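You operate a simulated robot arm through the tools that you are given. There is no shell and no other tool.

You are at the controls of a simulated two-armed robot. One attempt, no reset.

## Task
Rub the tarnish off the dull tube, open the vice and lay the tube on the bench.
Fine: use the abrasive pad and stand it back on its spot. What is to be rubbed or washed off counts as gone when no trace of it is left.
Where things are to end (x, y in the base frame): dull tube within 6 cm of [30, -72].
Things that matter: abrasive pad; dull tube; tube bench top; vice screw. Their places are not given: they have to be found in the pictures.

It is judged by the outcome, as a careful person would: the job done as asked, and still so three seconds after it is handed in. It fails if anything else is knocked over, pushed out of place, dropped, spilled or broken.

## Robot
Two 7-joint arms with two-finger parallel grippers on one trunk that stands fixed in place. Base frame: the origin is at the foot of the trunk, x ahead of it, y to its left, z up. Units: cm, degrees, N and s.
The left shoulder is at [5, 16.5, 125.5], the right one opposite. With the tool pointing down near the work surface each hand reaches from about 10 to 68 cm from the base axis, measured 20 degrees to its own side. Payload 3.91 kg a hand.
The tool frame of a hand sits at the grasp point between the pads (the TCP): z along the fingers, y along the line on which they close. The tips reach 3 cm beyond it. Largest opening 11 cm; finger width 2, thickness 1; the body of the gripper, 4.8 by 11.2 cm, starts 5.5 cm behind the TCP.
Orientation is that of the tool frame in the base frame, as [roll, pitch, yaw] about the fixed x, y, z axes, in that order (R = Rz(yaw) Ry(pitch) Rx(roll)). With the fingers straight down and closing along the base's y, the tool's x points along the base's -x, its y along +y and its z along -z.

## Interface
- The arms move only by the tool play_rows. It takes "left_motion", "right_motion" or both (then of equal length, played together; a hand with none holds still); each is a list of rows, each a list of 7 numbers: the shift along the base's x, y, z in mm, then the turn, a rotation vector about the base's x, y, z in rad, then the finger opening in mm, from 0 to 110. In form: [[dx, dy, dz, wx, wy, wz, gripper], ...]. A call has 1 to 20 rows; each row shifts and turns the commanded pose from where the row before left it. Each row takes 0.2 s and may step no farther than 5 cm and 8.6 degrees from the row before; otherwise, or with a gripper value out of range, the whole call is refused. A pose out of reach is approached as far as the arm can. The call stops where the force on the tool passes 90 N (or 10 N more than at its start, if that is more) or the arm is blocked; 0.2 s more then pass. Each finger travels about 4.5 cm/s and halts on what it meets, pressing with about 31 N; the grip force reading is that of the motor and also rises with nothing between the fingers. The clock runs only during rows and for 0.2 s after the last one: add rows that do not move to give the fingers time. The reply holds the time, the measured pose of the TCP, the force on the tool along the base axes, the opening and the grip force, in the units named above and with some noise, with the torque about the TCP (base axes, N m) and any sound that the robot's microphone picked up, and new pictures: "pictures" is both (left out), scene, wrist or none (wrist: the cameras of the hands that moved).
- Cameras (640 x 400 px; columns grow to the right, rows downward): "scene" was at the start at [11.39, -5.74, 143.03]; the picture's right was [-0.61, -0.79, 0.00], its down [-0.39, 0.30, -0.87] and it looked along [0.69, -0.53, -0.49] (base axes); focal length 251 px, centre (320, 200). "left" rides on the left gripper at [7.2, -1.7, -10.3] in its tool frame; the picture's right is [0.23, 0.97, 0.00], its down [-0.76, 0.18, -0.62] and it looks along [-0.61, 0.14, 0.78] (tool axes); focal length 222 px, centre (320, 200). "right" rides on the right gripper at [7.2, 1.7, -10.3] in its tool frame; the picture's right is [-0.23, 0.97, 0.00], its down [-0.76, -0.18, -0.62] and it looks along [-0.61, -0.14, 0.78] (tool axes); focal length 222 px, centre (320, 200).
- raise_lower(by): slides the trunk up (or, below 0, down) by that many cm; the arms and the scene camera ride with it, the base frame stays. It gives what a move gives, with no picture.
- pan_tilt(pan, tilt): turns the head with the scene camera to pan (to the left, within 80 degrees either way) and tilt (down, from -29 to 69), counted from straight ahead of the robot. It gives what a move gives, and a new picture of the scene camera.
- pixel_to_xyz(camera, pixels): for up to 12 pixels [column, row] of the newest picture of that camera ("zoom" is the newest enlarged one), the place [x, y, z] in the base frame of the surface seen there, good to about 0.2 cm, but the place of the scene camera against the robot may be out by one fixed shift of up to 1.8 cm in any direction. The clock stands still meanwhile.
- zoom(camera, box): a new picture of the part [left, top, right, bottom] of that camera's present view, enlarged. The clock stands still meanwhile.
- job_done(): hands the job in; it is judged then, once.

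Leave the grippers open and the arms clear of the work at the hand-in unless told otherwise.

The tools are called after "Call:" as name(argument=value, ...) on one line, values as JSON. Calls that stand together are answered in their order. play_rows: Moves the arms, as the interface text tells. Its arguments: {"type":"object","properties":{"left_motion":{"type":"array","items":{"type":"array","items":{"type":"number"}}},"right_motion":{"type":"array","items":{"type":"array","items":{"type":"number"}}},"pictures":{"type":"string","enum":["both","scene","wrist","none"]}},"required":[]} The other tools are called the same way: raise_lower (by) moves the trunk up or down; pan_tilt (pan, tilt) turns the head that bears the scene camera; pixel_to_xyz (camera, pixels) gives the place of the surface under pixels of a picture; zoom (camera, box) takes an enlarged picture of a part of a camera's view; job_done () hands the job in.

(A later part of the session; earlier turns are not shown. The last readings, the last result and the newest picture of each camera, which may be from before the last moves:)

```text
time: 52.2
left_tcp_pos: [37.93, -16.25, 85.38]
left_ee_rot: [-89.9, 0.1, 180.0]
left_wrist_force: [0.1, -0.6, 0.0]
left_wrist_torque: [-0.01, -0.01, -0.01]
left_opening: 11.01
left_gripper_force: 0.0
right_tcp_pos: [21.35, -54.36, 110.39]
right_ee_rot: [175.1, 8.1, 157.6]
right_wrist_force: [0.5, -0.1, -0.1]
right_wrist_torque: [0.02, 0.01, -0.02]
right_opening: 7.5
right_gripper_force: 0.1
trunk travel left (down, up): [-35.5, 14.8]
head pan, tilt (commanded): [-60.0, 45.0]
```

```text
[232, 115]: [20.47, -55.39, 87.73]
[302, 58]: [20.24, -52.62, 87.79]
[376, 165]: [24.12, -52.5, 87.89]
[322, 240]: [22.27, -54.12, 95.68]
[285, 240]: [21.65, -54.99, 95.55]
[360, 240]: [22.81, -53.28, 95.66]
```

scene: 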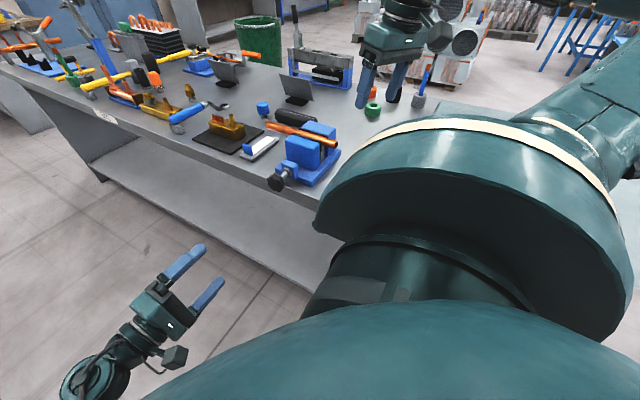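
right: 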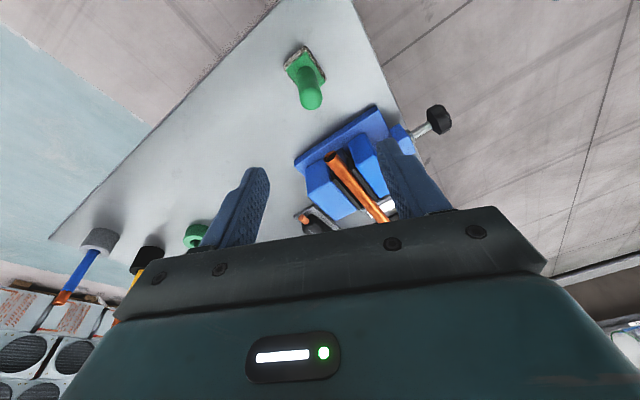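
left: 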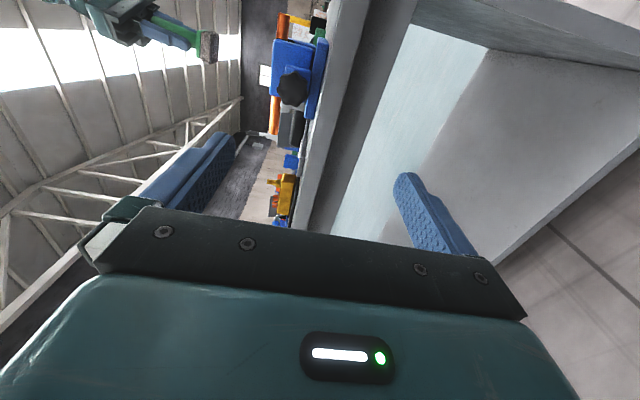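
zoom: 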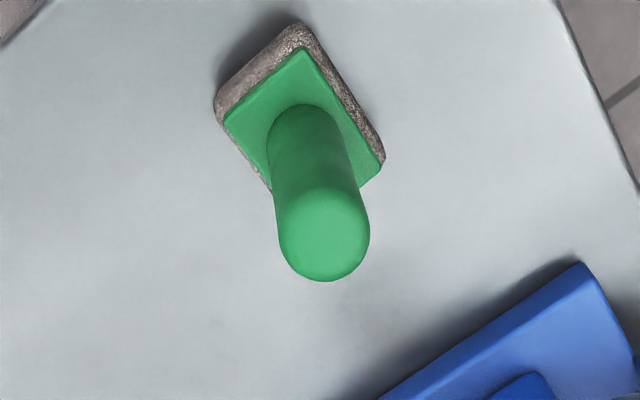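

The pad is within about 3 mm of where it stood. Next I'll take the right hand above the tube beside the jaws, turned square to the tube (closing along y, pointing straight down), and look.

Call:
play_rows(right_motion=[[28, -3, 2, 0, 0.055, -0.105, 110], [28, -3, 2, 0, 0.055, -0.105, 110], [28, -3, 2, 0, 0.055, -0.105, 110], [28, -3, 2, 0, 0, 0.14, 110], [28, -3, 2, 0, 0, 0.14, 110], [28, -3, 0, 0, 0, 0.14, 110], [28, -3, 0, 0, 0, 0.14, 110], [28, -2, 0, 0, 0, 0.14, 110], [0, 0, 0, 0, 0, 0, 110]], pictures="both")

```text
time: 54.2
left_tcp_pos: [38.07, -16.31, 85.19]
left_ee_rot: [-89.9, -0.1, 179.9]
left_wrist_force: [0.9, 0.6, -0.2]
left_wrist_torque: [-0.04, 0.02, -0.03]
left_opening: 10.98
left_gripper_force: 0.1
right_tcp_pos: [41.12, -53.78, 111.27]
right_ee_rot: [-179.8, -0.4, 173.3]
right_wrist_force: [0.7, -0.1, 0.1]
right_wrist_torque: [0.02, -0.01, -0.01]
right_opening: 10.99
right_gripper_force: 0.0
right hand out of reach, approached as far as the arm can: row 7, 8
trunk travel left (down, up): [-35.5, 14.8]
head pan, tilt (commanded): [-60.0, 45.0]
```

scene: 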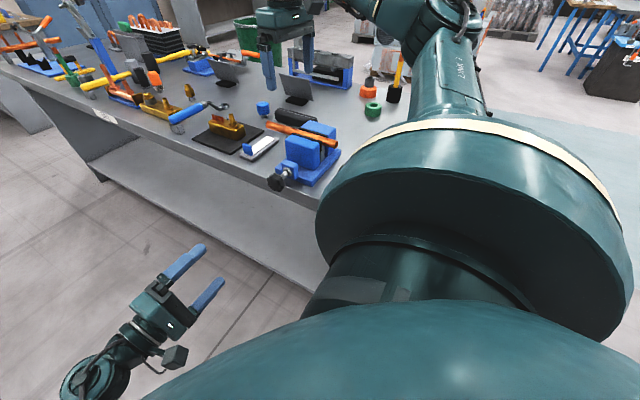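
right: 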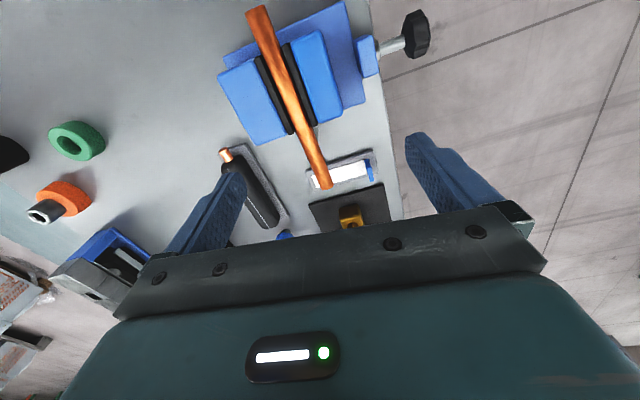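

At this height the reach ends at x≈41. Lower down it should extend further, so I'll descend to z≈101 (tips still 3.5 cm above the vice) and then move to the grip place.

Call:
play_rows(right_motion=[[0, 0, -40, 0, 0, 0, 110], [0, 0, -40, 0, 0, 0, 110], [0, 0, -20, 0, 0, 0.06, 110], [15, -14, 0, 0, 0, 0.06, 110], [18, -14, 0, 0, 0, 0, 110], [0, 0, 0, 0, 0, 0, 110]], pictures="wrist")

```text
time: 55.6
left_tcp_pos: [37.94, -16.24, 85.38]
left_ee_rot: [-89.8, -0.1, 180.0]
left_wrist_force: [0.1, -0.6, 0.0]
left_wrist_torque: [-0.01, -0.07, -0.01]
left_opening: 10.99
left_gripper_force: 0.0
right_tcp_pos: [43.38, -50.63, 101.34]
right_ee_rot: [-179.5, -0.1, 180.0]
right_wrist_force: [-0.5, 0.2, 0.0]
right_wrist_torque: [-0.02, -0.02, 0.0]
right_opening: 11.01
right_gripper_force: 0.0
right hand out of reach, approached as far as the arm can: row 3, 4, 5
trunk travel left (down, up): [-35.5, 14.8]
head pan, tilt (commanded): [-60.0, 45.0]
```

right: 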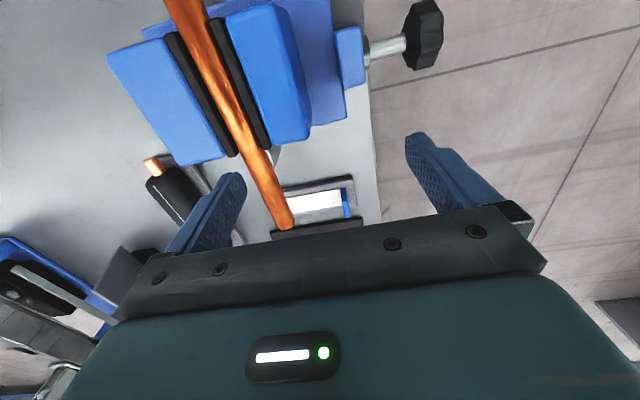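

Yaw 180° is near a wrist limit out here. The grip works equally well turned half round (yaw 0°), so I'll rotate the hand clockwise by 180° while moving over the tube.

Call:
play_rows(right_motion=[[0, 0, 10, 0, 0, -0.149, 110], [0, 0, 10, 0, 0, -0.149, 110], [0, 0, 10, 0, 0, -0.149, 110], [0, 0, 0, 0, 0, -0.149, 110], [0, -10, 0, 0, 0, -0.149, 110], [0, -10, 0, 0, 0, -0.149, 110], [0, -10, 0, 0, 0, -0.149, 110], [0, -10, 0, 0, 0, -0.149, 110], [0, -10, 0, 0, 0, -0.149, 110], [0, -10, 0, 0, 0, -0.149, 110], [0, 0, 0, 0, 0, -0.149, 110], [0, 0, 0, 0, 0, -0.149, 110], [0, 0, 0, 0, 0, 0, 110]], pictures="both")

```text
time: 58.4
left_tcp_pos: [38.07, -16.31, 85.28]
left_ee_rot: [-90.0, 0.1, 180.0]
left_wrist_force: [-0.5, -0.4, -0.9]
left_wrist_torque: [0.0, 0.0, -0.02]
left_opening: 11.0
left_gripper_force: 0.0
right_tcp_pos: [43.49, -56.78, 104.55]
right_ee_rot: [-179.7, -0.4, 77.8]
right_wrist_force: [-0.3, 1.0, 0.0]
right_wrist_torque: [0.02, 0.0, 0.02]
right_opening: 10.98
right_gripper_force: 0.0
trunk travel left (down, up): [-35.5, 14.8]
head pan, tilt (commanded): [-60.0, 45.0]
```

scene: 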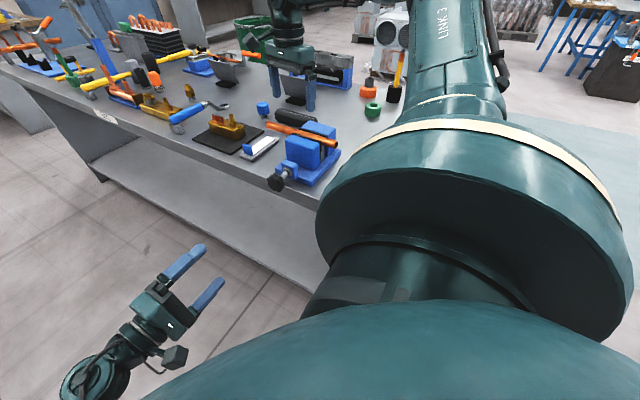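
right: 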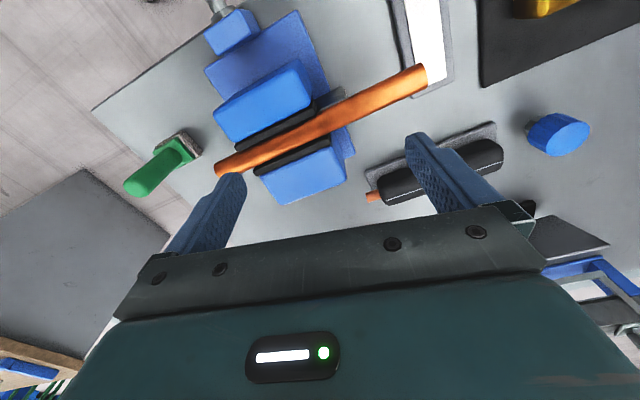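

All well so far (yaw 78°). I'll continue turning to yaw 0°.

Call:
play_rows(right_motion=[[0, 0, 0, 0, 0, -0.136, 110], [0, 0, 0, 0, 0, -0.136, 110], [0, 0, 0, 0, 0, -0.136, 110], [0, 0, 0, 0, 0, -0.136, 110], [0, 0, 0, 0, 0, -0.136, 110], [0, 0, 0, 0, 0, -0.136, 110], [0, 0, 0, 0, 0, -0.136, 110], [0, 0, 0, 0, 0, -0.136, 110], [0, 0, 0, 0, 0, -0.136, 110], [0, 0, 0, 0, 0, -0.136, 110], [0, 0, 0, 0, 0, 0, 110]], pictures="both")

```text
time: 60.8
left_tcp_pos: [37.95, -16.28, 85.32]
left_ee_rot: [-89.9, 0.0, 179.9]
left_wrist_force: [-0.5, 0.5, 0.9]
left_wrist_torque: [-0.01, 0.01, 0.03]
left_opening: 10.97
left_gripper_force: 0.0
right_tcp_pos: [43.34, -56.79, 104.63]
right_ee_rot: [-179.7, -0.2, -0.2]
right_wrist_force: [0.5, 0.5, -1.4]
right_wrist_torque: [0.02, 0.01, 0.0]
right_opening: 10.99
right_gripper_force: 0.1
trunk travel left (down, up): [-35.5, 14.8]
head pan, tilt (commanded): [-60.0, 45.0]
```

scene: 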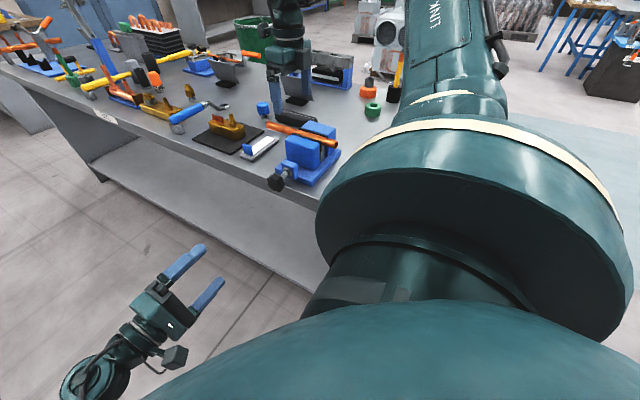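
right: 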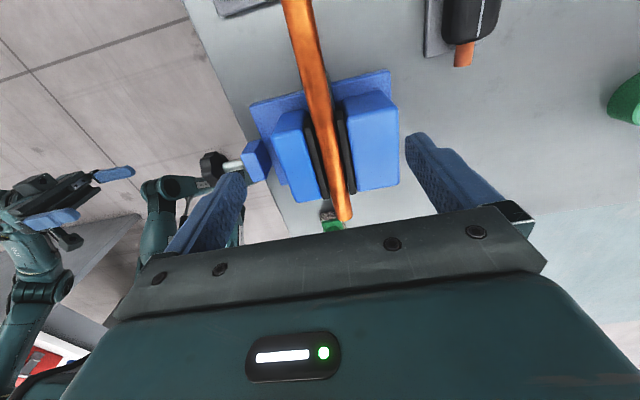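

Yaw 0° works here. I'll enlarge this view and measure the tube, jaw ends and the grey block under the tube.

Call:
zoom(camera="right", box=[230, 40, 420, 220])

Call:
pixel_to_xyz(camera="right", pixels=[[303, 30], [312, 75], [318, 105], [308, 120], [345, 105], [290, 115], [370, 100], [340, 200], [330, 90], [322, 88], [213, 165], [232, 164]])

```text
2.22 times, centred on (325, 130) of right
```

zoom: 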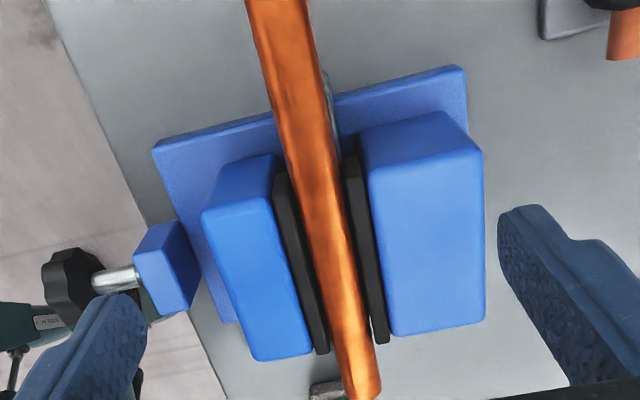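

```text
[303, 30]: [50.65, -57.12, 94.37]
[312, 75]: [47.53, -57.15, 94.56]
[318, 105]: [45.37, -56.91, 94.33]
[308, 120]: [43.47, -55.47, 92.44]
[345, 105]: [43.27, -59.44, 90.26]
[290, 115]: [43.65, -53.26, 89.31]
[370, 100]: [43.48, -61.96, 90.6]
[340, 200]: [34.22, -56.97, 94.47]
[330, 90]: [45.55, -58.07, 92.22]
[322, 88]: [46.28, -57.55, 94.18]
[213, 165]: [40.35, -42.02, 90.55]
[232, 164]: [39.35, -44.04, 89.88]
```

Call:
zoom(camera="right", box=[285, 50, 355, 125])

Call:
zoom(camera="scene", box=[255, 115, 345, 190])

Call:
zoom(camera="left", box=[255, 60, 325, 130])

```text
5.33 times, centred on (320, 88) of right
```

zoom: 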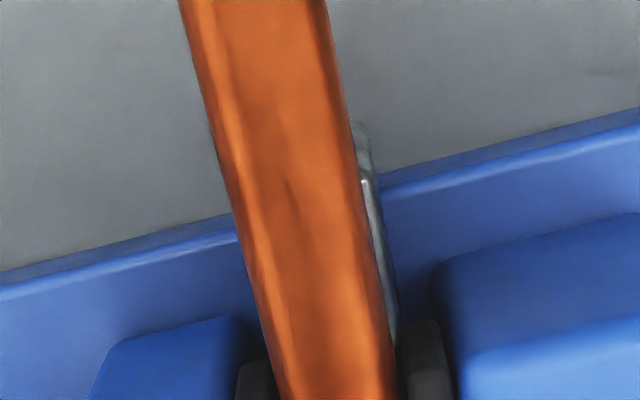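

```text
5.33 times, centred on (300, 152) of scene
```

zoom: 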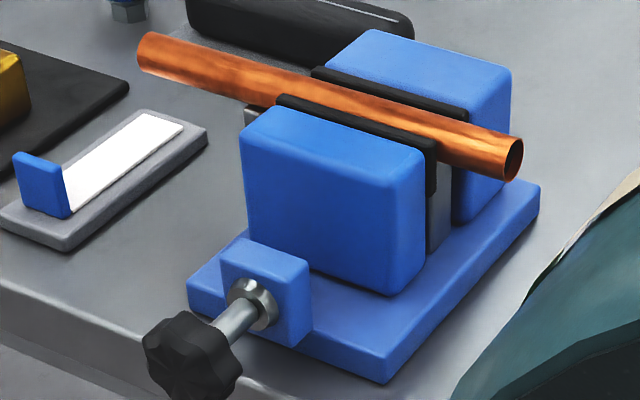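

```text
5.71 times, centred on (290, 95) of left
```

zoom: 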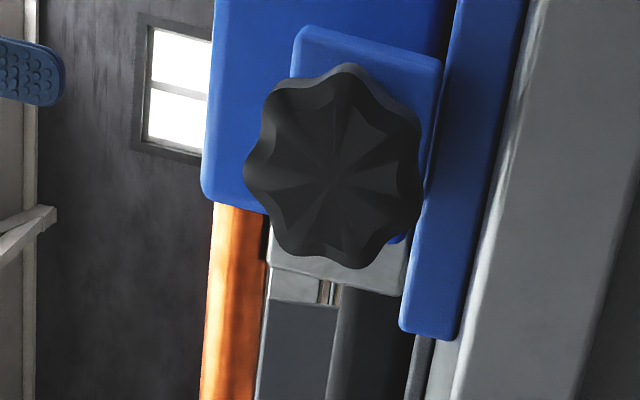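

A grey support block sits right under the tube between and just beyond the jaws. I'll measure its end, and the knob from the left camera.

Call:
pixel_to_xyz(camera="right", pixels=[[327.9, 74.5], [328.6, 80], [329, 86], [331.5, 95], [333, 105]])

Call:
pixel_to_xyz(camera="zoom", pixels=[[335, 175], [345, 75], [350, 260], [255, 175], [415, 190], [335, 250], [300, 285], [370, 290], [280, 255], [390, 275], [235, 300], [425, 320]])

```text
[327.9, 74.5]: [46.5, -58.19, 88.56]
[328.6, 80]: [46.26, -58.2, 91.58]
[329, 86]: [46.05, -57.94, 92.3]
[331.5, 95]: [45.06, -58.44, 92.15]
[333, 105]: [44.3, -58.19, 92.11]
```

```text
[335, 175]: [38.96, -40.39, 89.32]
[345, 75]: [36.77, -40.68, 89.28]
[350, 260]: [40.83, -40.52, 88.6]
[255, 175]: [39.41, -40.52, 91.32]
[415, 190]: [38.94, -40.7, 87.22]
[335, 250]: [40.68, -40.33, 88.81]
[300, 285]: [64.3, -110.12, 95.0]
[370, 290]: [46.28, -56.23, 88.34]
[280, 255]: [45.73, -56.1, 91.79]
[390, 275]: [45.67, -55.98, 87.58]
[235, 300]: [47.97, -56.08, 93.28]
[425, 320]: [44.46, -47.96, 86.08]
```

The support block ends at x≈46.3 with its top at z≈92.2; the knob's centre is about [38.9, -40.4 (face), 89.3], 4.1 cm across. I'll grip the tube with the right hand at x≈47.6, beyond the block, and near the fingertips (TCP z≈95.3) so the tube can later be laid flat.

Call:
play_rows(right_motion=[[22, 0, 0, 0, 0, 0, 110], [21, 0, 0, 0, 0, 0, 110], [0, 0, -25, 0, 0, 0, 80], [0, 0, -25, 0, 0, 0, 60], [0, 0, 0, 0, 0, 0, 60]], pictures="wrist")

```text
time: 62.0
left_tcp_pos: [37.9, -16.18, 85.32]
left_ee_rot: [-89.8, 0.0, -180.0]
left_wrist_force: [-1.2, 0.8, 0.3]
left_wrist_torque: [-0.03, 0.0, -0.02]
left_opening: 11.02
left_gripper_force: 0.1
right_tcp_pos: [47.89, -57.01, 99.64]
right_ee_rot: [-179.7, -0.3, -0.1]
right_wrist_force: [-1.1, 0.2, -0.5]
right_wrist_torque: [-0.02, 0.02, 0.01]
right_opening: 5.97
right_gripper_force: 0.0
trunk travel left (down, up): [-35.5, 14.8]
head pan, tilt (commanded): [-60.0, 45.0]
```

right: 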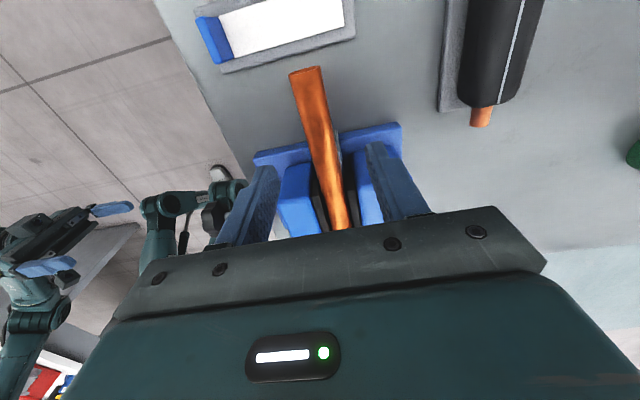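

The tube lies between the fingers. I'll lower 4.3 cm and close gently.

Call:
play_rows(right_motion=[[0, 0, -22, 0, 0, 0, 60], [0, 0, -21, 0, 0, 0, 60], [0, 0, 0, 0, 0, 0, 60]], pictures="wrist")

Call:
zoom(camera="right", box=[210, 60, 430, 230])

```text
time: 62.8
left_tcp_pos: [38.01, -16.25, 85.35]
left_ee_rot: [-89.7, 0.0, 179.9]
left_wrist_force: [0.0, 0.0, 0.5]
left_wrist_torque: [-0.02, -0.02, -0.01]
left_opening: 11.0
left_gripper_force: 0.0
right_tcp_pos: [47.89, -56.7, 95.35]
right_ee_rot: [-179.8, -0.3, -0.1]
right_wrist_force: [0.2, 0.1, -0.6]
right_wrist_torque: [0.01, -0.02, 0.01]
right_opening: 6.01
right_gripper_force: 0.0
trunk travel left (down, up): [-35.5, 14.8]
head pan, tilt (commanded): [-60.0, 45.0]
```

right: 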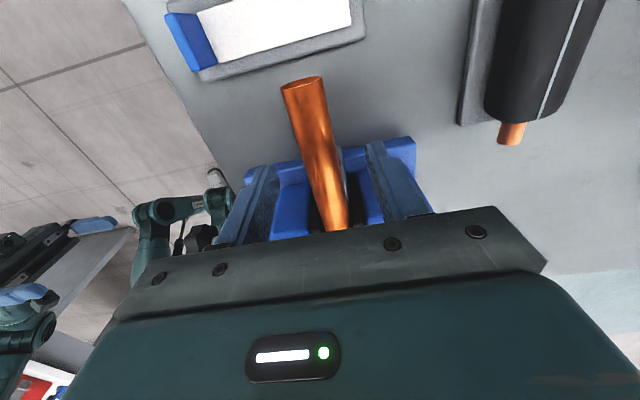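

```text
2.35 times, centred on (320, 145) of right
```

zoom: 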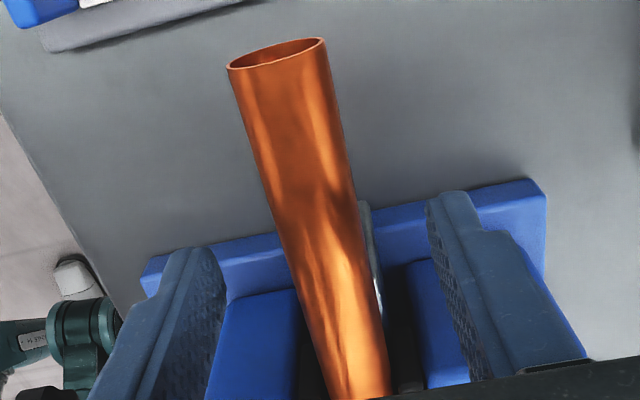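

I see a slightly darker patch on the tube at about (318,143). I'll look closer at whether any tarnish remains there.

Call:
zoom(camera="right", box=[280, 70, 350, 180])

Call:
zoom(camera="right", box=[295, 115, 345, 165])

Call:
pixel_to_xyz(camera="right", pixels=[[318, 143], [308, 100], [300, 80], [322, 160], [328, 150]])

```text
3.64 times, centred on (315, 125) of right
```

zoom: 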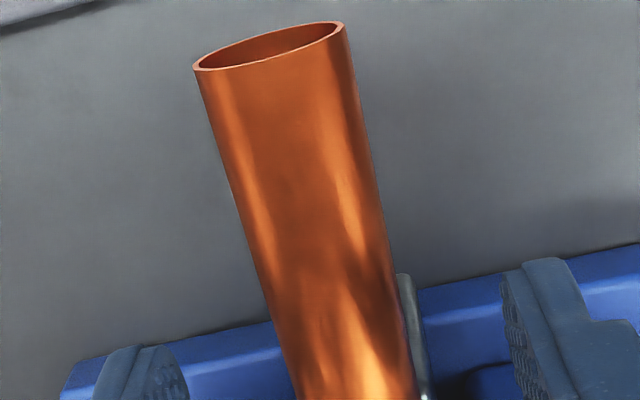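

```text
8.00 times, centred on (320, 140) of right
```

zoom: 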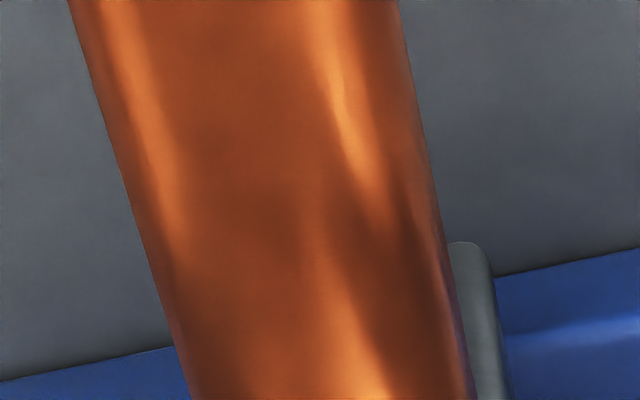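

```text
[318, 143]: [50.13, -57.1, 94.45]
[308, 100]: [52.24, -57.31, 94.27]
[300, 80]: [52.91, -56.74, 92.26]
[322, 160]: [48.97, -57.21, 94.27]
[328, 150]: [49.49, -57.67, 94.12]
```

Those are smooth reflections of the gripper in polished copper with no specks left, so the tube is clean. Now I'll close on the tube.

Call:
play_rows(right_motion=[[0, 0, 0, 0, 0, 0, 45], [0, 0, 0, 0, 0, 0, 32], [0, 0, 0, 0, 0, 0, 24], [0, 0, 0, 0, 0, 0, 15], [0, 0, 0, 0, 0, 0, 15], [0, 0, 0, 0, 0, 0, 15]], pictures="wrist")

```text
time: 64.2
left_tcp_pos: [37.96, -16.35, 85.34]
left_ee_rot: [-90.0, 0.1, -180.0]
left_wrist_force: [0.7, 1.0, 0.2]
left_wrist_torque: [0.01, 0.02, -0.01]
left_opening: 11.02
left_gripper_force: 0.1
right_tcp_pos: [47.88, -56.95, 95.35]
right_ee_rot: [-179.7, -0.2, 0.0]
right_wrist_force: [0.9, -7.6, 2.5]
right_wrist_torque: [-0.18, -0.05, 0.41]
right_opening: 1.99
right_gripper_force: 31.4
trunk travel left (down, up): [-35.5, 14.8]
head pan, tilt (commanded): [-60.0, 45.0]
```

right: 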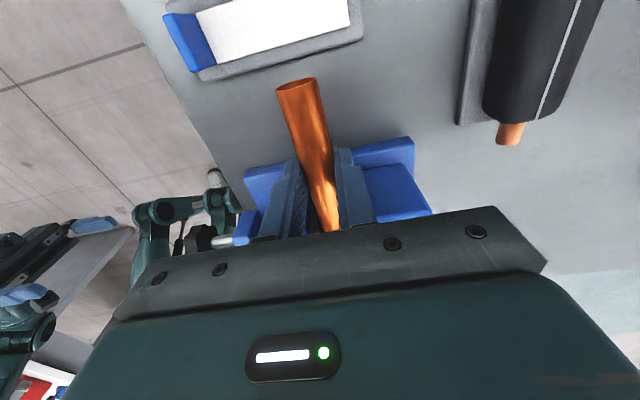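

Tube gripped (diameter 2.0 cm). There's a side force of -7.6 N on the hand, so I'll relax it by shifting 1 mm towards -y.

Call:
play_rows(right_motion=[[0, -1, 0, 0, 0, 0, 15], [0, 0, 0, 0, 0, 0, 15]], pictures="none")

```text
time: 64.8
left_tcp_pos: [37.92, -16.27, 85.41]
left_ee_rot: [-89.9, 0.0, 180.0]
left_wrist_force: [0.4, 0.1, -0.8]
left_wrist_torque: [0.0, 0.0, 0.06]
left_opening: 10.98
left_gripper_force: 0.1
right_tcp_pos: [47.88, -56.98, 95.32]
right_ee_rot: [-179.6, -0.4, 0.0]
right_wrist_force: [1.2, -4.8, 3.8]
right_wrist_torque: [-0.11, -0.04, 0.23]
right_opening: 1.99
right_gripper_force: 31.1
trunk travel left (down, up): [-35.5, 14.8]
head pan, tilt (commanded): [-60.0, 45.0]
```

Call:
play_rows(right_motion=[[0, -1.5, 0, 0, 0, 0, 15], [0, 0, 0, 0, 0, 0, 15]], pictures="none")

```text
time: 65.4
left_tcp_pos: [38.02, -16.04, 85.43]
left_ee_rot: [-89.7, 0.1, 180.0]
left_wrist_force: [-0.8, 0.1, 0.6]
left_wrist_torque: [-0.01, -0.01, -0.01]
left_opening: 10.97
left_gripper_force: 0.1
right_tcp_pos: [47.73, -56.74, 95.35]
right_ee_rot: [-179.7, -0.4, 0.0]
right_wrist_force: [5.6, -0.9, 6.8]
right_wrist_torque: [-0.04, -0.1, 0.15]
right_opening: 1.96
right_gripper_force: 31.2
trunk travel left (down, up): [-35.5, 14.8]
head pan, tilt (commanded): [-60.0, 45.0]
```

The forces on the tube are now small. Next I'll bring the left hand up in front of the knob (tips still about 4 cm short of it) and pre-rotate it about y by -80°, so that it can then turn the knob in the opening direction (+y, anticlockwise as seen from the knob end).

Call:
play_rows(left_motion=[[2, -28, 7, 0, 0, 0, 60], [2, -28, 7, 0, 0, 0, 60], [2, -28, 7, 0, 0, 0, 60], [2, -28, 7, 0, 0, 0, 60], [1, -28, 6, 0, 0, 0, 60], [0, -28, 5, 0, 0, 0, 60], [0, 0, 0, 0, -0.14, 0, 60], [0, 0, 0, 0, -0.14, 0, 60], [0, 0, 0, 0, -0.14, 0, 60], [0, 0, 0, 0, -0.14, 0, 60], [0, 0, 0, 0, -0.14, 0, 60], [0, 0, 0, 0, -0.14, 0, 60], [0, 0, 0, 0, -0.14, 0, 60], [0, 0, 0, 0, -0.14, 0, 60], [0, 0, 0, 0, -0.14, 0, 60], [0, 0, 0, 0, -0.14, 0, 60], [0, 0, 0, 0, 0, 0, 60]], pictures="both")

```text
time: 69.0
left_tcp_pos: [33.49, -36.04, 96.44]
left_ee_rot: [-87.4, 65.2, -174.7]
left_wrist_force: [0.1, 0.2, -0.1]
left_wrist_torque: [-0.01, -0.01, 0.0]
left_opening: 5.99
left_gripper_force: 0.1
left hand out of reach, approached as far as the arm can: row 5, 6, 7, 8, 9, 10, 11
right_tcp_pos: [47.71, -56.95, 95.2]
right_ee_rot: [-179.8, -0.3, -0.1]
right_wrist_force: [3.7, 0.1, 9.6]
right_wrist_torque: [-0.04, -0.09, 0.05]
right_opening: 1.96
right_gripper_force: 31.1
trunk travel left (down, up): [-35.5, 14.8]
head pan, tilt (commanded): [-60.0, 45.0]
```

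scene: 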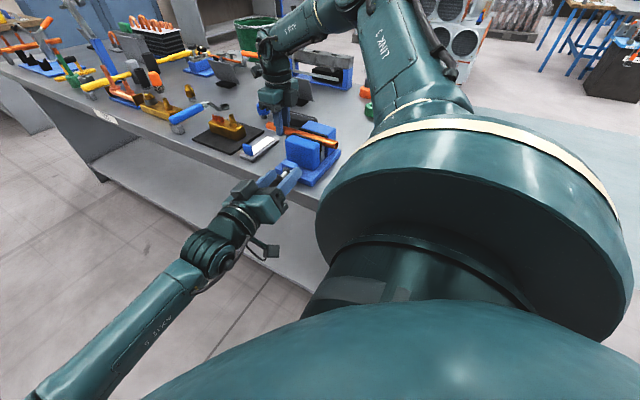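
left: 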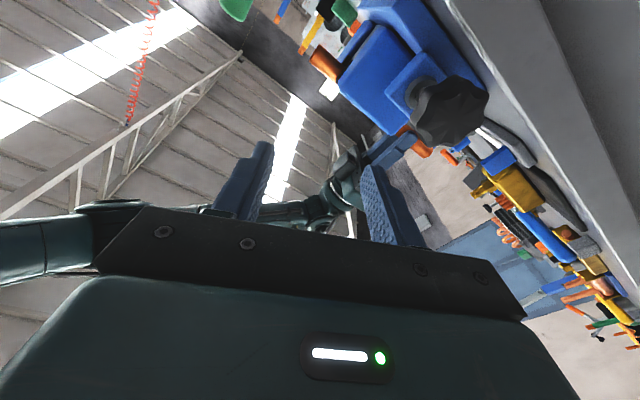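

The left arm couldn't hold that roll there, but it can at the rotated roll it ended with (θ≈-65°). I'll straighten the pointing to -y and try to bring it in line with the knob at this roll.

Call:
play_rows(left_motion=[[0, 20, -10, 0.019, 0, -0.0515, 60], [14, 0, -20, 0, 0, 0, 60], [14, 0, -20, 0, 0, 0, 60], [14, 0, -15, 0, 0, 0, 60], [12, 0, -6, 0, 0, 0, 60], [0, 0, 0, 0, 0, 0, 60]], pictures="both")

```text
time: 70.4
left_tcp_pos: [38.88, -34.28, 89.43]
left_ee_rot: [-89.9, 65.1, 179.9]
left_wrist_force: [0.1, 0.5, -0.3]
left_wrist_torque: [-0.02, 0.03, 0.03]
left_opening: 6.01
left_gripper_force: 0.0
right_tcp_pos: [47.56, -56.93, 95.39]
right_ee_rot: [-179.7, -0.4, -0.2]
right_wrist_force: [1.0, -0.3, 7.4]
right_wrist_torque: [0.01, 0.01, 0.01]
right_opening: 1.97
right_gripper_force: 30.7
trunk travel left (down, up): [-35.5, 14.8]
head pan, tilt (commanded): [-60.0, 45.0]
```

scene: 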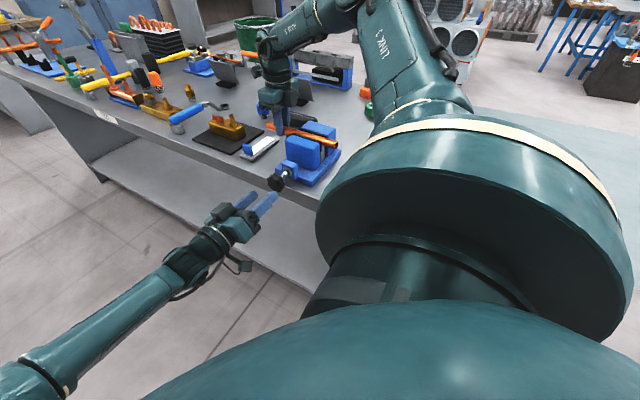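
left: 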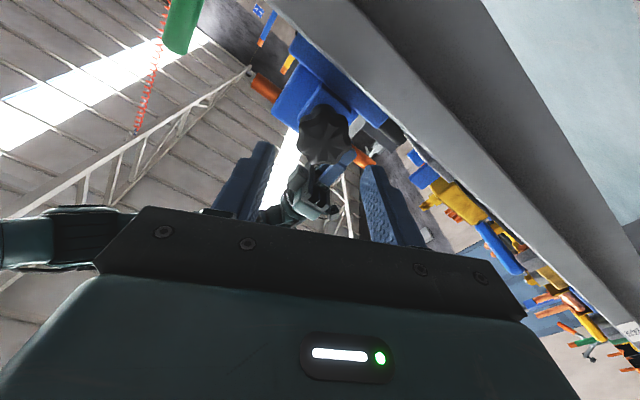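

The left hand now sits squarely in front of the knob. I'll check the knob's centre from this view.

Call:
zoom(camera="left", box=[230, 80, 420, 200])

Call:
pixel_to_xyz(camera="left", pixels=[[324, 135], [324, 105], [324, 163], [298, 135], [350, 135], [305, 115], [343, 155], [310, 155], [340, 112]])

```text
3.33 times, centred on (325, 140) of left
```

zoom: 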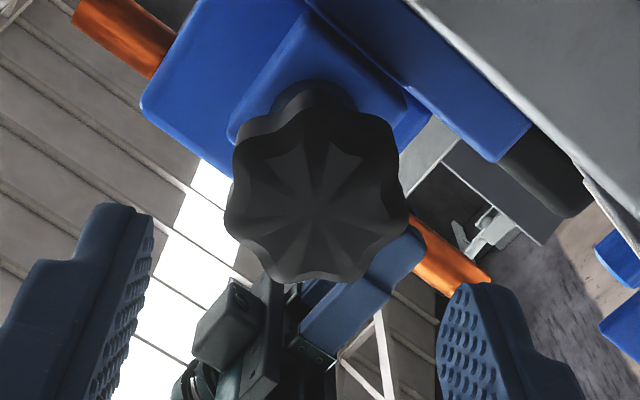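

```text
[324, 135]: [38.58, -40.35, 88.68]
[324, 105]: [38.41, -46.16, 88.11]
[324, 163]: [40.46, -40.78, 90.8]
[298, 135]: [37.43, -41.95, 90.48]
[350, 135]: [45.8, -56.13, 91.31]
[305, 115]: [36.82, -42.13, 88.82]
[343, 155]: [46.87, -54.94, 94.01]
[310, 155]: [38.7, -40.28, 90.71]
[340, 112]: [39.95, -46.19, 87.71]
```

Call:
pixel_to_xyz(camera="zoom", pixels=[[317, 212], [240, 190], [398, 210], [300, 270], [262, 145], [380, 150], [360, 260], [320, 140], [340, 272], [250, 235]])

```text
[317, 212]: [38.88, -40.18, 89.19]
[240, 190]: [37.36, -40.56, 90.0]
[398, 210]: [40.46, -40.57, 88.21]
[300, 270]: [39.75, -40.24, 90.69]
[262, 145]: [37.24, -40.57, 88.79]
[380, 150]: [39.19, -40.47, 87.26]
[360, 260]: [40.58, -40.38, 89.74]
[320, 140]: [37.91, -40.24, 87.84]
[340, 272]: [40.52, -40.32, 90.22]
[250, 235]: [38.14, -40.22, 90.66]
```

Knob centre is [38.9, 89.2] in x–z with its face at y≈-40.2. I'll lower 2.5 mm, advance 7.1 cm so the fingers straddle it, and close.

Call:
play_rows(left_motion=[[0, -20, -2.5, 0, 0, 0, 60], [0, -25, 0, 0, 0, 0, 60], [0, -26, 0, 0, 0, 0, 60], [0, 0, 0, 0, 0, 0, 60]], pictures="both")

Call:
zoom(camera="left", box=[220, 90, 420, 230])

```text
time: 71.4
left_tcp_pos: [38.67, -35.94, 89.15]
left_ee_rot: [-89.9, 65.1, -179.9]
left_wrist_force: [0.7, 0.5, -0.5]
left_wrist_torque: [0.0, -0.01, -0.02]
left_opening: 6.0
left_gripper_force: 0.1
left hand out of reach, approached as far as the arm can: row 2, 3
right_tcp_pos: [47.62, -56.94, 95.25]
right_ee_rot: [-179.7, -0.3, 0.0]
right_wrist_force: [-1.2, 0.1, 5.3]
right_wrist_torque: [0.03, 0.02, -0.03]
right_opening: 1.94
right_gripper_force: 30.8
trunk travel left (down, up): [-35.5, 14.8]
head pan, tilt (commanded): [-60.0, 45.0]
```

scene: 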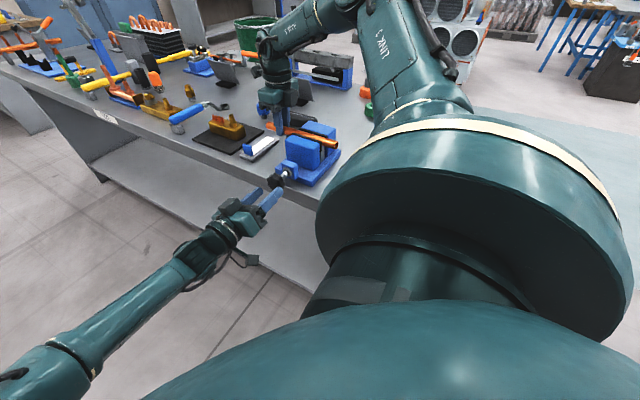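
left: 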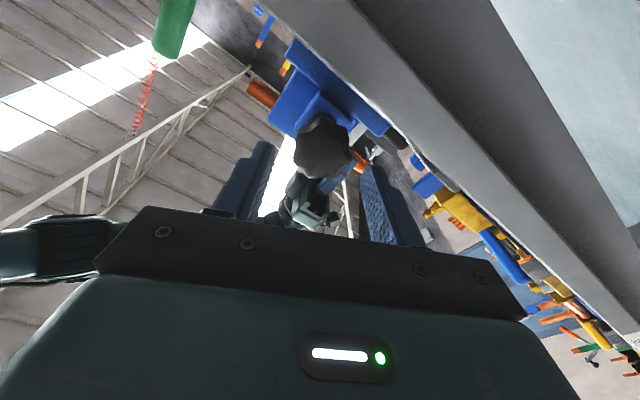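

```text
2.86 times, centred on (320, 160) of left
```

zoom: 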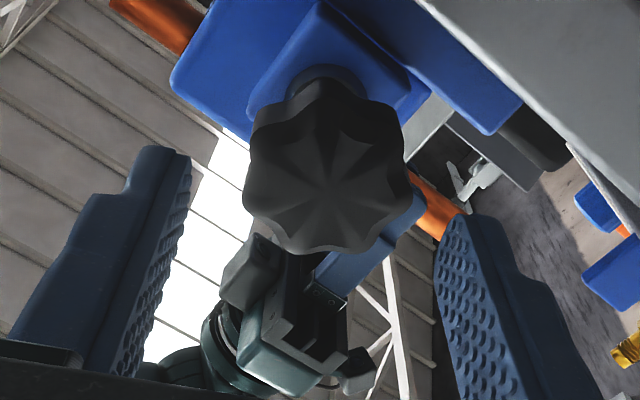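

The left arm stops 5 cm short of the knob. I'll look at how stretched it is by locating its elbow and wrist in the scene picture.

Call:
pixel_to_xyz(camera="scene", pixels=[[60, 355], [100, 350], [130, 310], [180, 265], [210, 245], [225, 228], [243, 215], [280, 180], [20, 385], [245, 260], [300, 170], [190, 280]])

Call:
pan_tilt(pan=-30, tilt=55)

```text
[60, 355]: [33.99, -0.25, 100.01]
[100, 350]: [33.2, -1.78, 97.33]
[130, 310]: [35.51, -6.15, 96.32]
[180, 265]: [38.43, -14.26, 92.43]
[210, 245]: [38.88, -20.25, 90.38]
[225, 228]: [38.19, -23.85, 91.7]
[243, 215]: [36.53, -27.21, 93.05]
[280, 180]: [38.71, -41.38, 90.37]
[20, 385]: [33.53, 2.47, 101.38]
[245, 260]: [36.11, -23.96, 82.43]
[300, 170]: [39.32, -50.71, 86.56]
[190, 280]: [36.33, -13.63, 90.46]
```

```text
time: 72.3
left_tcp_pos: [38.64, -36.01, 89.1]
left_ee_rot: [-90.0, 65.1, 179.9]
left_wrist_force: [-0.5, -0.2, 0.2]
left_wrist_torque: [0.02, 0.02, 0.01]
left_opening: 6.01
left_gripper_force: 0.0
right_tcp_pos: [47.62, -56.8, 95.34]
right_ee_rot: [-179.7, -0.3, -0.2]
right_wrist_force: [-2.1, 1.5, 6.2]
right_wrist_torque: [-0.02, 0.03, -0.05]
right_opening: 1.97
right_gripper_force: 31.1
trunk travel left (down, up): [-35.5, 14.8]
head pan, tilt (commanded): [-30.0, 55.0]
```

scene: 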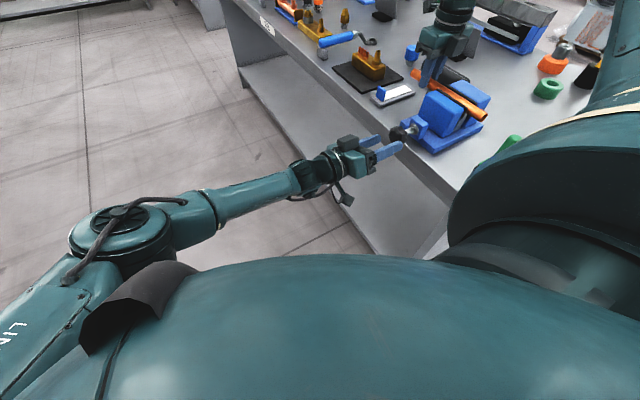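

The left elbow is clearly still bent, so this is a joint limit rather than full stretch. I'll test whether a higher hand (equivalent to a lower trunk) can reach further: up 12 cm, then forward over the knob in free air.

Call:
play_rows(left_motion=[[0, 10, 40, 0, 0, 0, 60], [0, 0, 40, 0, 0, 0, 60], [0, 0, 40, 0, 0, 0, 60], [0, -20, 0, 0, 0, 0, 60], [0, -20, 0, 0, 0, 0, 60], [0, -20, 0, 0, 0, 0, 60], [0, 0, 0, 0, 0, 0, 60]], pictures="scene")

```text
time: 73.9
left_tcp_pos: [38.45, -39.07, 101.16]
left_ee_rot: [-89.9, 65.1, 179.7]
left_wrist_force: [-0.5, -0.5, 0.2]
left_wrist_torque: [0.01, 0.0, -0.01]
left_opening: 5.98
left_gripper_force: 0.0
left hand out of reach, approached as far as the arm can: row 6
right_tcp_pos: [47.66, -56.91, 95.3]
right_ee_rot: [-179.7, -0.3, -0.1]
right_wrist_force: [-1.0, 1.2, 3.8]
right_wrist_torque: [0.01, 0.03, -0.03]
right_opening: 1.94
right_gripper_force: 31.3
trunk travel left (down, up): [-35.5, 14.8]
head pan, tilt (commanded): [-30.0, 55.0]
```

scene: 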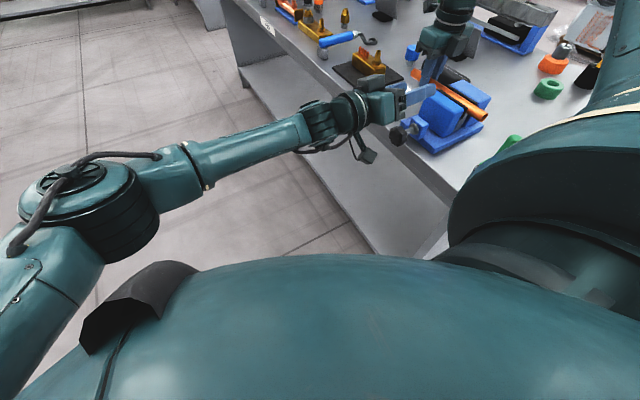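

At that height it reaches y≈-39, 3 cm better. The roll also seems to matter, so I'll test further rotation about y (-32°) and then another advance, still in free air.

Call:
play_rows(left_motion=[[0, 0, 0, 0, -0.14, 0, 60], [0, 0, 0, 0, -0.14, 0, 60], [0, 0, 0, 0, -0.14, 0, 60], [0, 0, 0, 0, -0.14, 0, 60], [0, -10, 0, 0, 0, 0, 60], [0, -10, 0, 0, 0, 0, 60], [0, -10, 0, 0, 0, 0, 60], [0, 0, 0, 0, 0, 0, 60]], pictures="scene")

```text
time: 75.7
left_tcp_pos: [38.11, -39.32, 101.02]
left_ee_rot: [90.3, 82.8, 0.1]
left_wrist_force: [-1.1, -0.8, 0.5]
left_wrist_torque: [0.02, 0.01, -0.02]
left_opening: 6.02
left_gripper_force: 0.0
left hand out of reach, approached as far as the arm can: row 5, 6, 7
right_tcp_pos: [47.56, -56.95, 95.26]
right_ee_rot: [-179.8, -0.4, 0.0]
right_wrist_force: [-0.7, 0.6, 3.1]
right_wrist_torque: [0.02, -0.01, -0.01]
right_opening: 1.97
right_gripper_force: 31.3
trunk travel left (down, up): [-35.5, 14.8]
head pan, tilt (commanded): [-30.0, 55.0]
```

scene: 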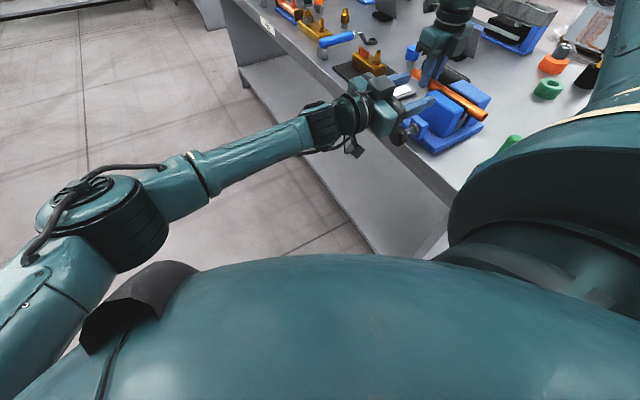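

Roll makes no difference here. I'll test still higher (another 10 cm) to see whether the reach grows to the 41.5 cm needed.

Call:
play_rows(left_motion=[[0, 10, 35, 0, 0, 0, 60], [0, 0, 35, 0, 0, 0, 60], [0, 0, 30, 0, 0, 0, 60], [0, -15, 0, 0, 0, 0, 60], [0, -15, 0, 0, 0, 0, 60], [0, -15, 0, 0, 0, 0, 60], [0, -15, 0, 0, 0, 0, 60], [0, 0, 0, 0, 0, 0, 60]], pictures="scene")

```text
time: 77.5
left_tcp_pos: [37.83, -39.81, 110.99]
left_ee_rot: [90.3, 82.9, 0.1]
left_wrist_force: [-1.0, -0.4, 0.5]
left_wrist_torque: [-0.04, 0.0, 0.0]
left_opening: 6.03
left_gripper_force: 0.1
left hand out of reach, approached as far as the arm can: row 5, 6, 7
right_tcp_pos: [47.73, -57.09, 95.32]
right_ee_rot: [-179.7, -0.2, -0.1]
right_wrist_force: [-1.1, 0.0, 4.1]
right_wrist_torque: [-0.03, -0.02, 0.0]
right_opening: 1.97
right_gripper_force: 31.1
trunk travel left (down, up): [-35.5, 14.8]
head pan, tilt (commanded): [-30.0, 55.0]
```

scene: 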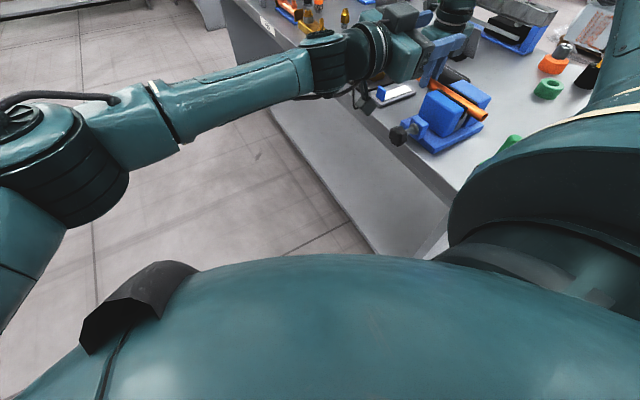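

At shoulder height it reaches y≈-39.8. With the tips 3 cm beyond the TCP, y≈-39 is enough to hold the knob (face at -40.2, about 2.5 cm deep). So I'll lower the trunk another 12–13 cm. First the left hand retracts, and the right hand opens and rises by the same amount, so that it comes down straddling the tube again.

Call:
play_rows(left_motion=[[0, 30, 0, 0, 0, 0, 60], [0, 30, 0, 0, 0, 0, 60], [0, 30, 0, 0, 0, 0, 60], [0, 20, 0, 0, 0, 0, 60], [0, 0, 0, 0, 0, 0, 60], [0, 0, 0, 0, 0, 0, 60], [0, 0, 0, 0, 0, 0, 60], [0, 0, 0, 0, 0, 0, 60], [0, 0, 0, 0, 0, 0, 60], [0, 0, 0, 0, 0, 0, 60]], right_motion=[[0, 0, 0, 0, 0, 0, 30], [0, 0, 0, 0, 0, 0, 45], [0, 0, 0, 0, 0, 0, 60], [0, 0, 0, 0, 0, 0, 60], [0, 0, 0, 0, 0, 0, 60], [0, 0, 30, 0, 0, 0, 60], [0, 0, 40, 0, 0, 0, 60], [0, 0, 40, 0, 0, 0, 60], [0, 0, 20, 0, 0, 0, 60], [0, 0, 0, 0, 0, 0, 60]], pictures="both")

```text
time: 79.7
left_tcp_pos: [37.88, -28.74, 110.9]
left_ee_rot: [90.4, 82.7, 0.5]
left_wrist_force: [0.8, -0.5, -0.3]
left_wrist_torque: [0.0, -0.01, -0.02]
left_opening: 6.0
left_gripper_force: 0.1
right_tcp_pos: [47.85, -57.18, 108.36]
right_ee_rot: [-179.6, -0.2, -0.2]
right_wrist_force: [-0.4, 0.4, 0.8]
right_wrist_torque: [-0.02, 0.01, 0.02]
right_opening: 5.98
right_gripper_force: 0.2
trunk travel left (down, up): [-35.5, 14.8]
head pan, tilt (commanded): [-30.0, 55.0]
```

scene: 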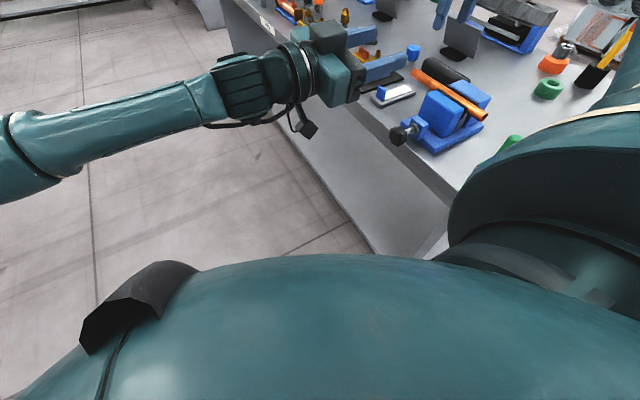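
right: 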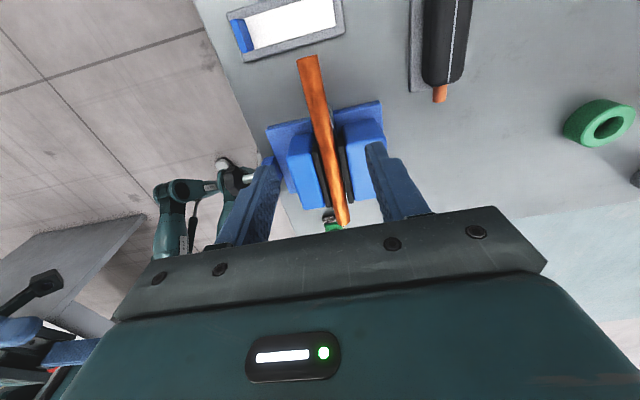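
left: 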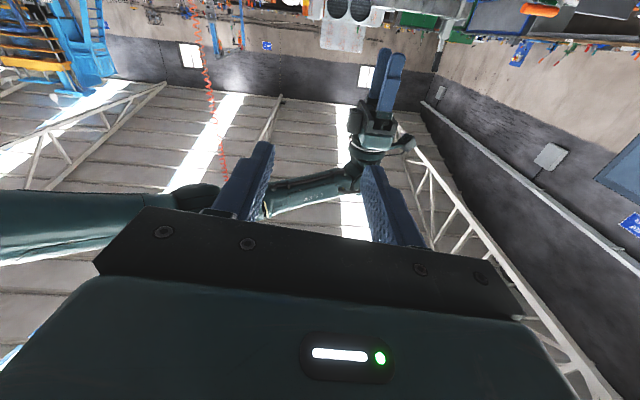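

The right hand rose cleanly to z=108.4. Before lowering the trunk I'll check the clearance of the right forearm above the pad.

Call:
pan_tilt(pan=-75, tilt=30)

```text
time: 80.8
left_tcp_pos: [37.89, -28.71, 110.79]
left_ee_rot: [90.5, 82.8, 0.4]
left_wrist_force: [0.2, 0.2, 0.5]
left_wrist_torque: [0.03, 0.01, -0.02]
left_opening: 6.0
left_gripper_force: 0.1
right_tcp_pos: [47.8, -57.2, 108.23]
right_ee_rot: [-179.7, -0.2, -0.1]
right_wrist_force: [0.3, 0.2, -0.2]
right_wrist_torque: [0.01, 0.0, -0.01]
right_opening: 6.02
right_gripper_force: 0.1
trunk travel left (down, up): [-35.5, 14.8]
head pan, tilt (commanded): [-75.0, 30.0]
```

scene: 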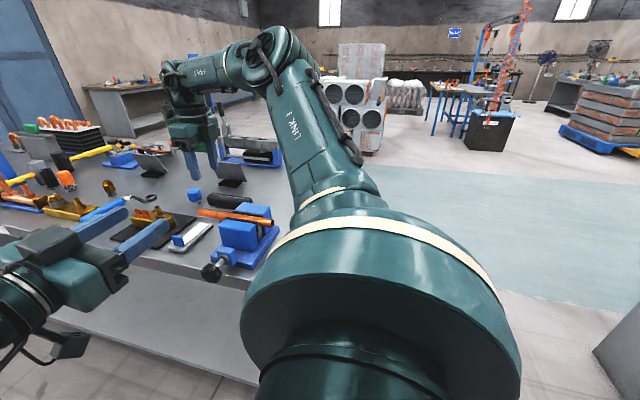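

Call:
pixel_to_xyz(camera="scene", pixels=[[265, 55], [260, 85], [240, 60], [200, 65], [175, 70], [220, 90], [300, 110], [330, 180], [190, 130], [180, 95], [275, 95], [285, 130]])

Call:
zoom(camera="scene", box=[140, 10, 400, 250])

```text
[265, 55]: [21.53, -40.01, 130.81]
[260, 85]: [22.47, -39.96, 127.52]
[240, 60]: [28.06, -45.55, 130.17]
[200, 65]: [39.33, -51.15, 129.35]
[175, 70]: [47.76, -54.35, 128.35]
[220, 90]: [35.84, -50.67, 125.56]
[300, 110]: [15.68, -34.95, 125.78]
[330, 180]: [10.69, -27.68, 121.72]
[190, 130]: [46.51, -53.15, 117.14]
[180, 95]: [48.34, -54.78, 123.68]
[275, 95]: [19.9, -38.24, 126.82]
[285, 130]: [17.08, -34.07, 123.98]
```

```text
1.67 times, centred on (270, 130) of scene
```

zoom: 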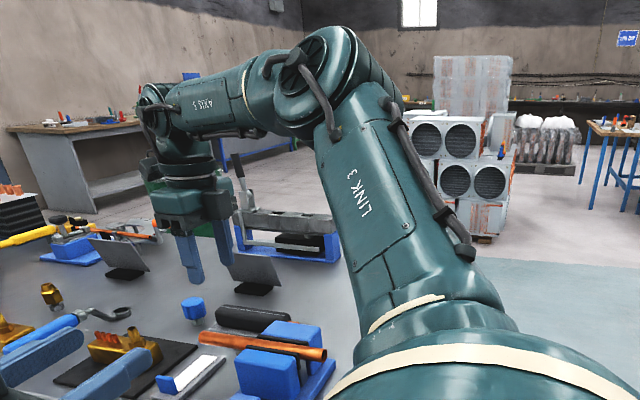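

The right elbow is high (≈[22, -42, 130]), so there's ample clearance. I'll lower the trunk 13 cm.

Call:
raise_lower(by=-13)

Call:
pan_tilt(pan=-50, tilt=45)

```text
time: 82.4
left_tcp_pos: [37.88, -28.67, 97.78]
left_ee_rot: [90.4, 82.7, 0.3]
left_wrist_force: [0.3, -0.6, 0.5]
left_wrist_torque: [0.01, -0.03, -0.01]
left_opening: 6.02
left_gripper_force: 0.1
right_tcp_pos: [47.71, -57.2, 95.3]
right_ee_rot: [-179.7, -0.3, 0.0]
right_wrist_force: [0.2, -0.1, 0.7]
right_wrist_torque: [0.02, 0.0, -0.03]
right_opening: 6.01
right_gripper_force: 0.0
trunk travel left (down, up): [-22.5, 27.8]
head pan, tilt (commanded): [-75.0, 30.0]
```

```text
time: 83.3
left_tcp_pos: [37.97, -28.84, 97.82]
left_ee_rot: [90.5, 82.9, 0.2]
left_wrist_force: [0.2, 0.4, -0.4]
left_wrist_torque: [0.01, -0.02, 0.01]
left_opening: 6.02
left_gripper_force: 0.0
right_tcp_pos: [47.84, -57.14, 95.27]
right_ee_rot: [-179.6, -0.2, -0.1]
right_wrist_force: [-0.3, 0.0, 0.2]
right_wrist_torque: [0.01, 0.01, -0.01]
right_opening: 6.01
right_gripper_force: 0.1
trunk travel left (down, up): [-22.5, 27.8]
head pan, tilt (commanded): [-50.0, 45.0]
```

scene: 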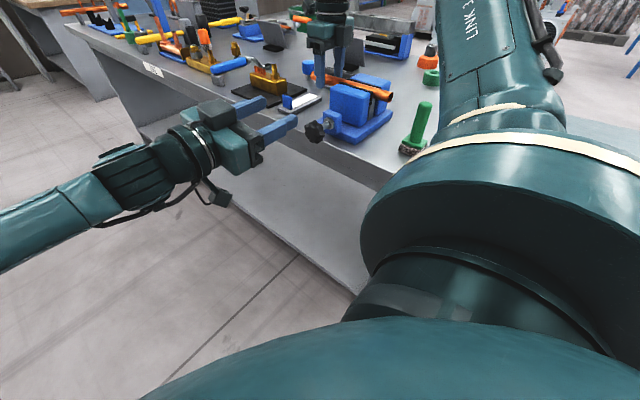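

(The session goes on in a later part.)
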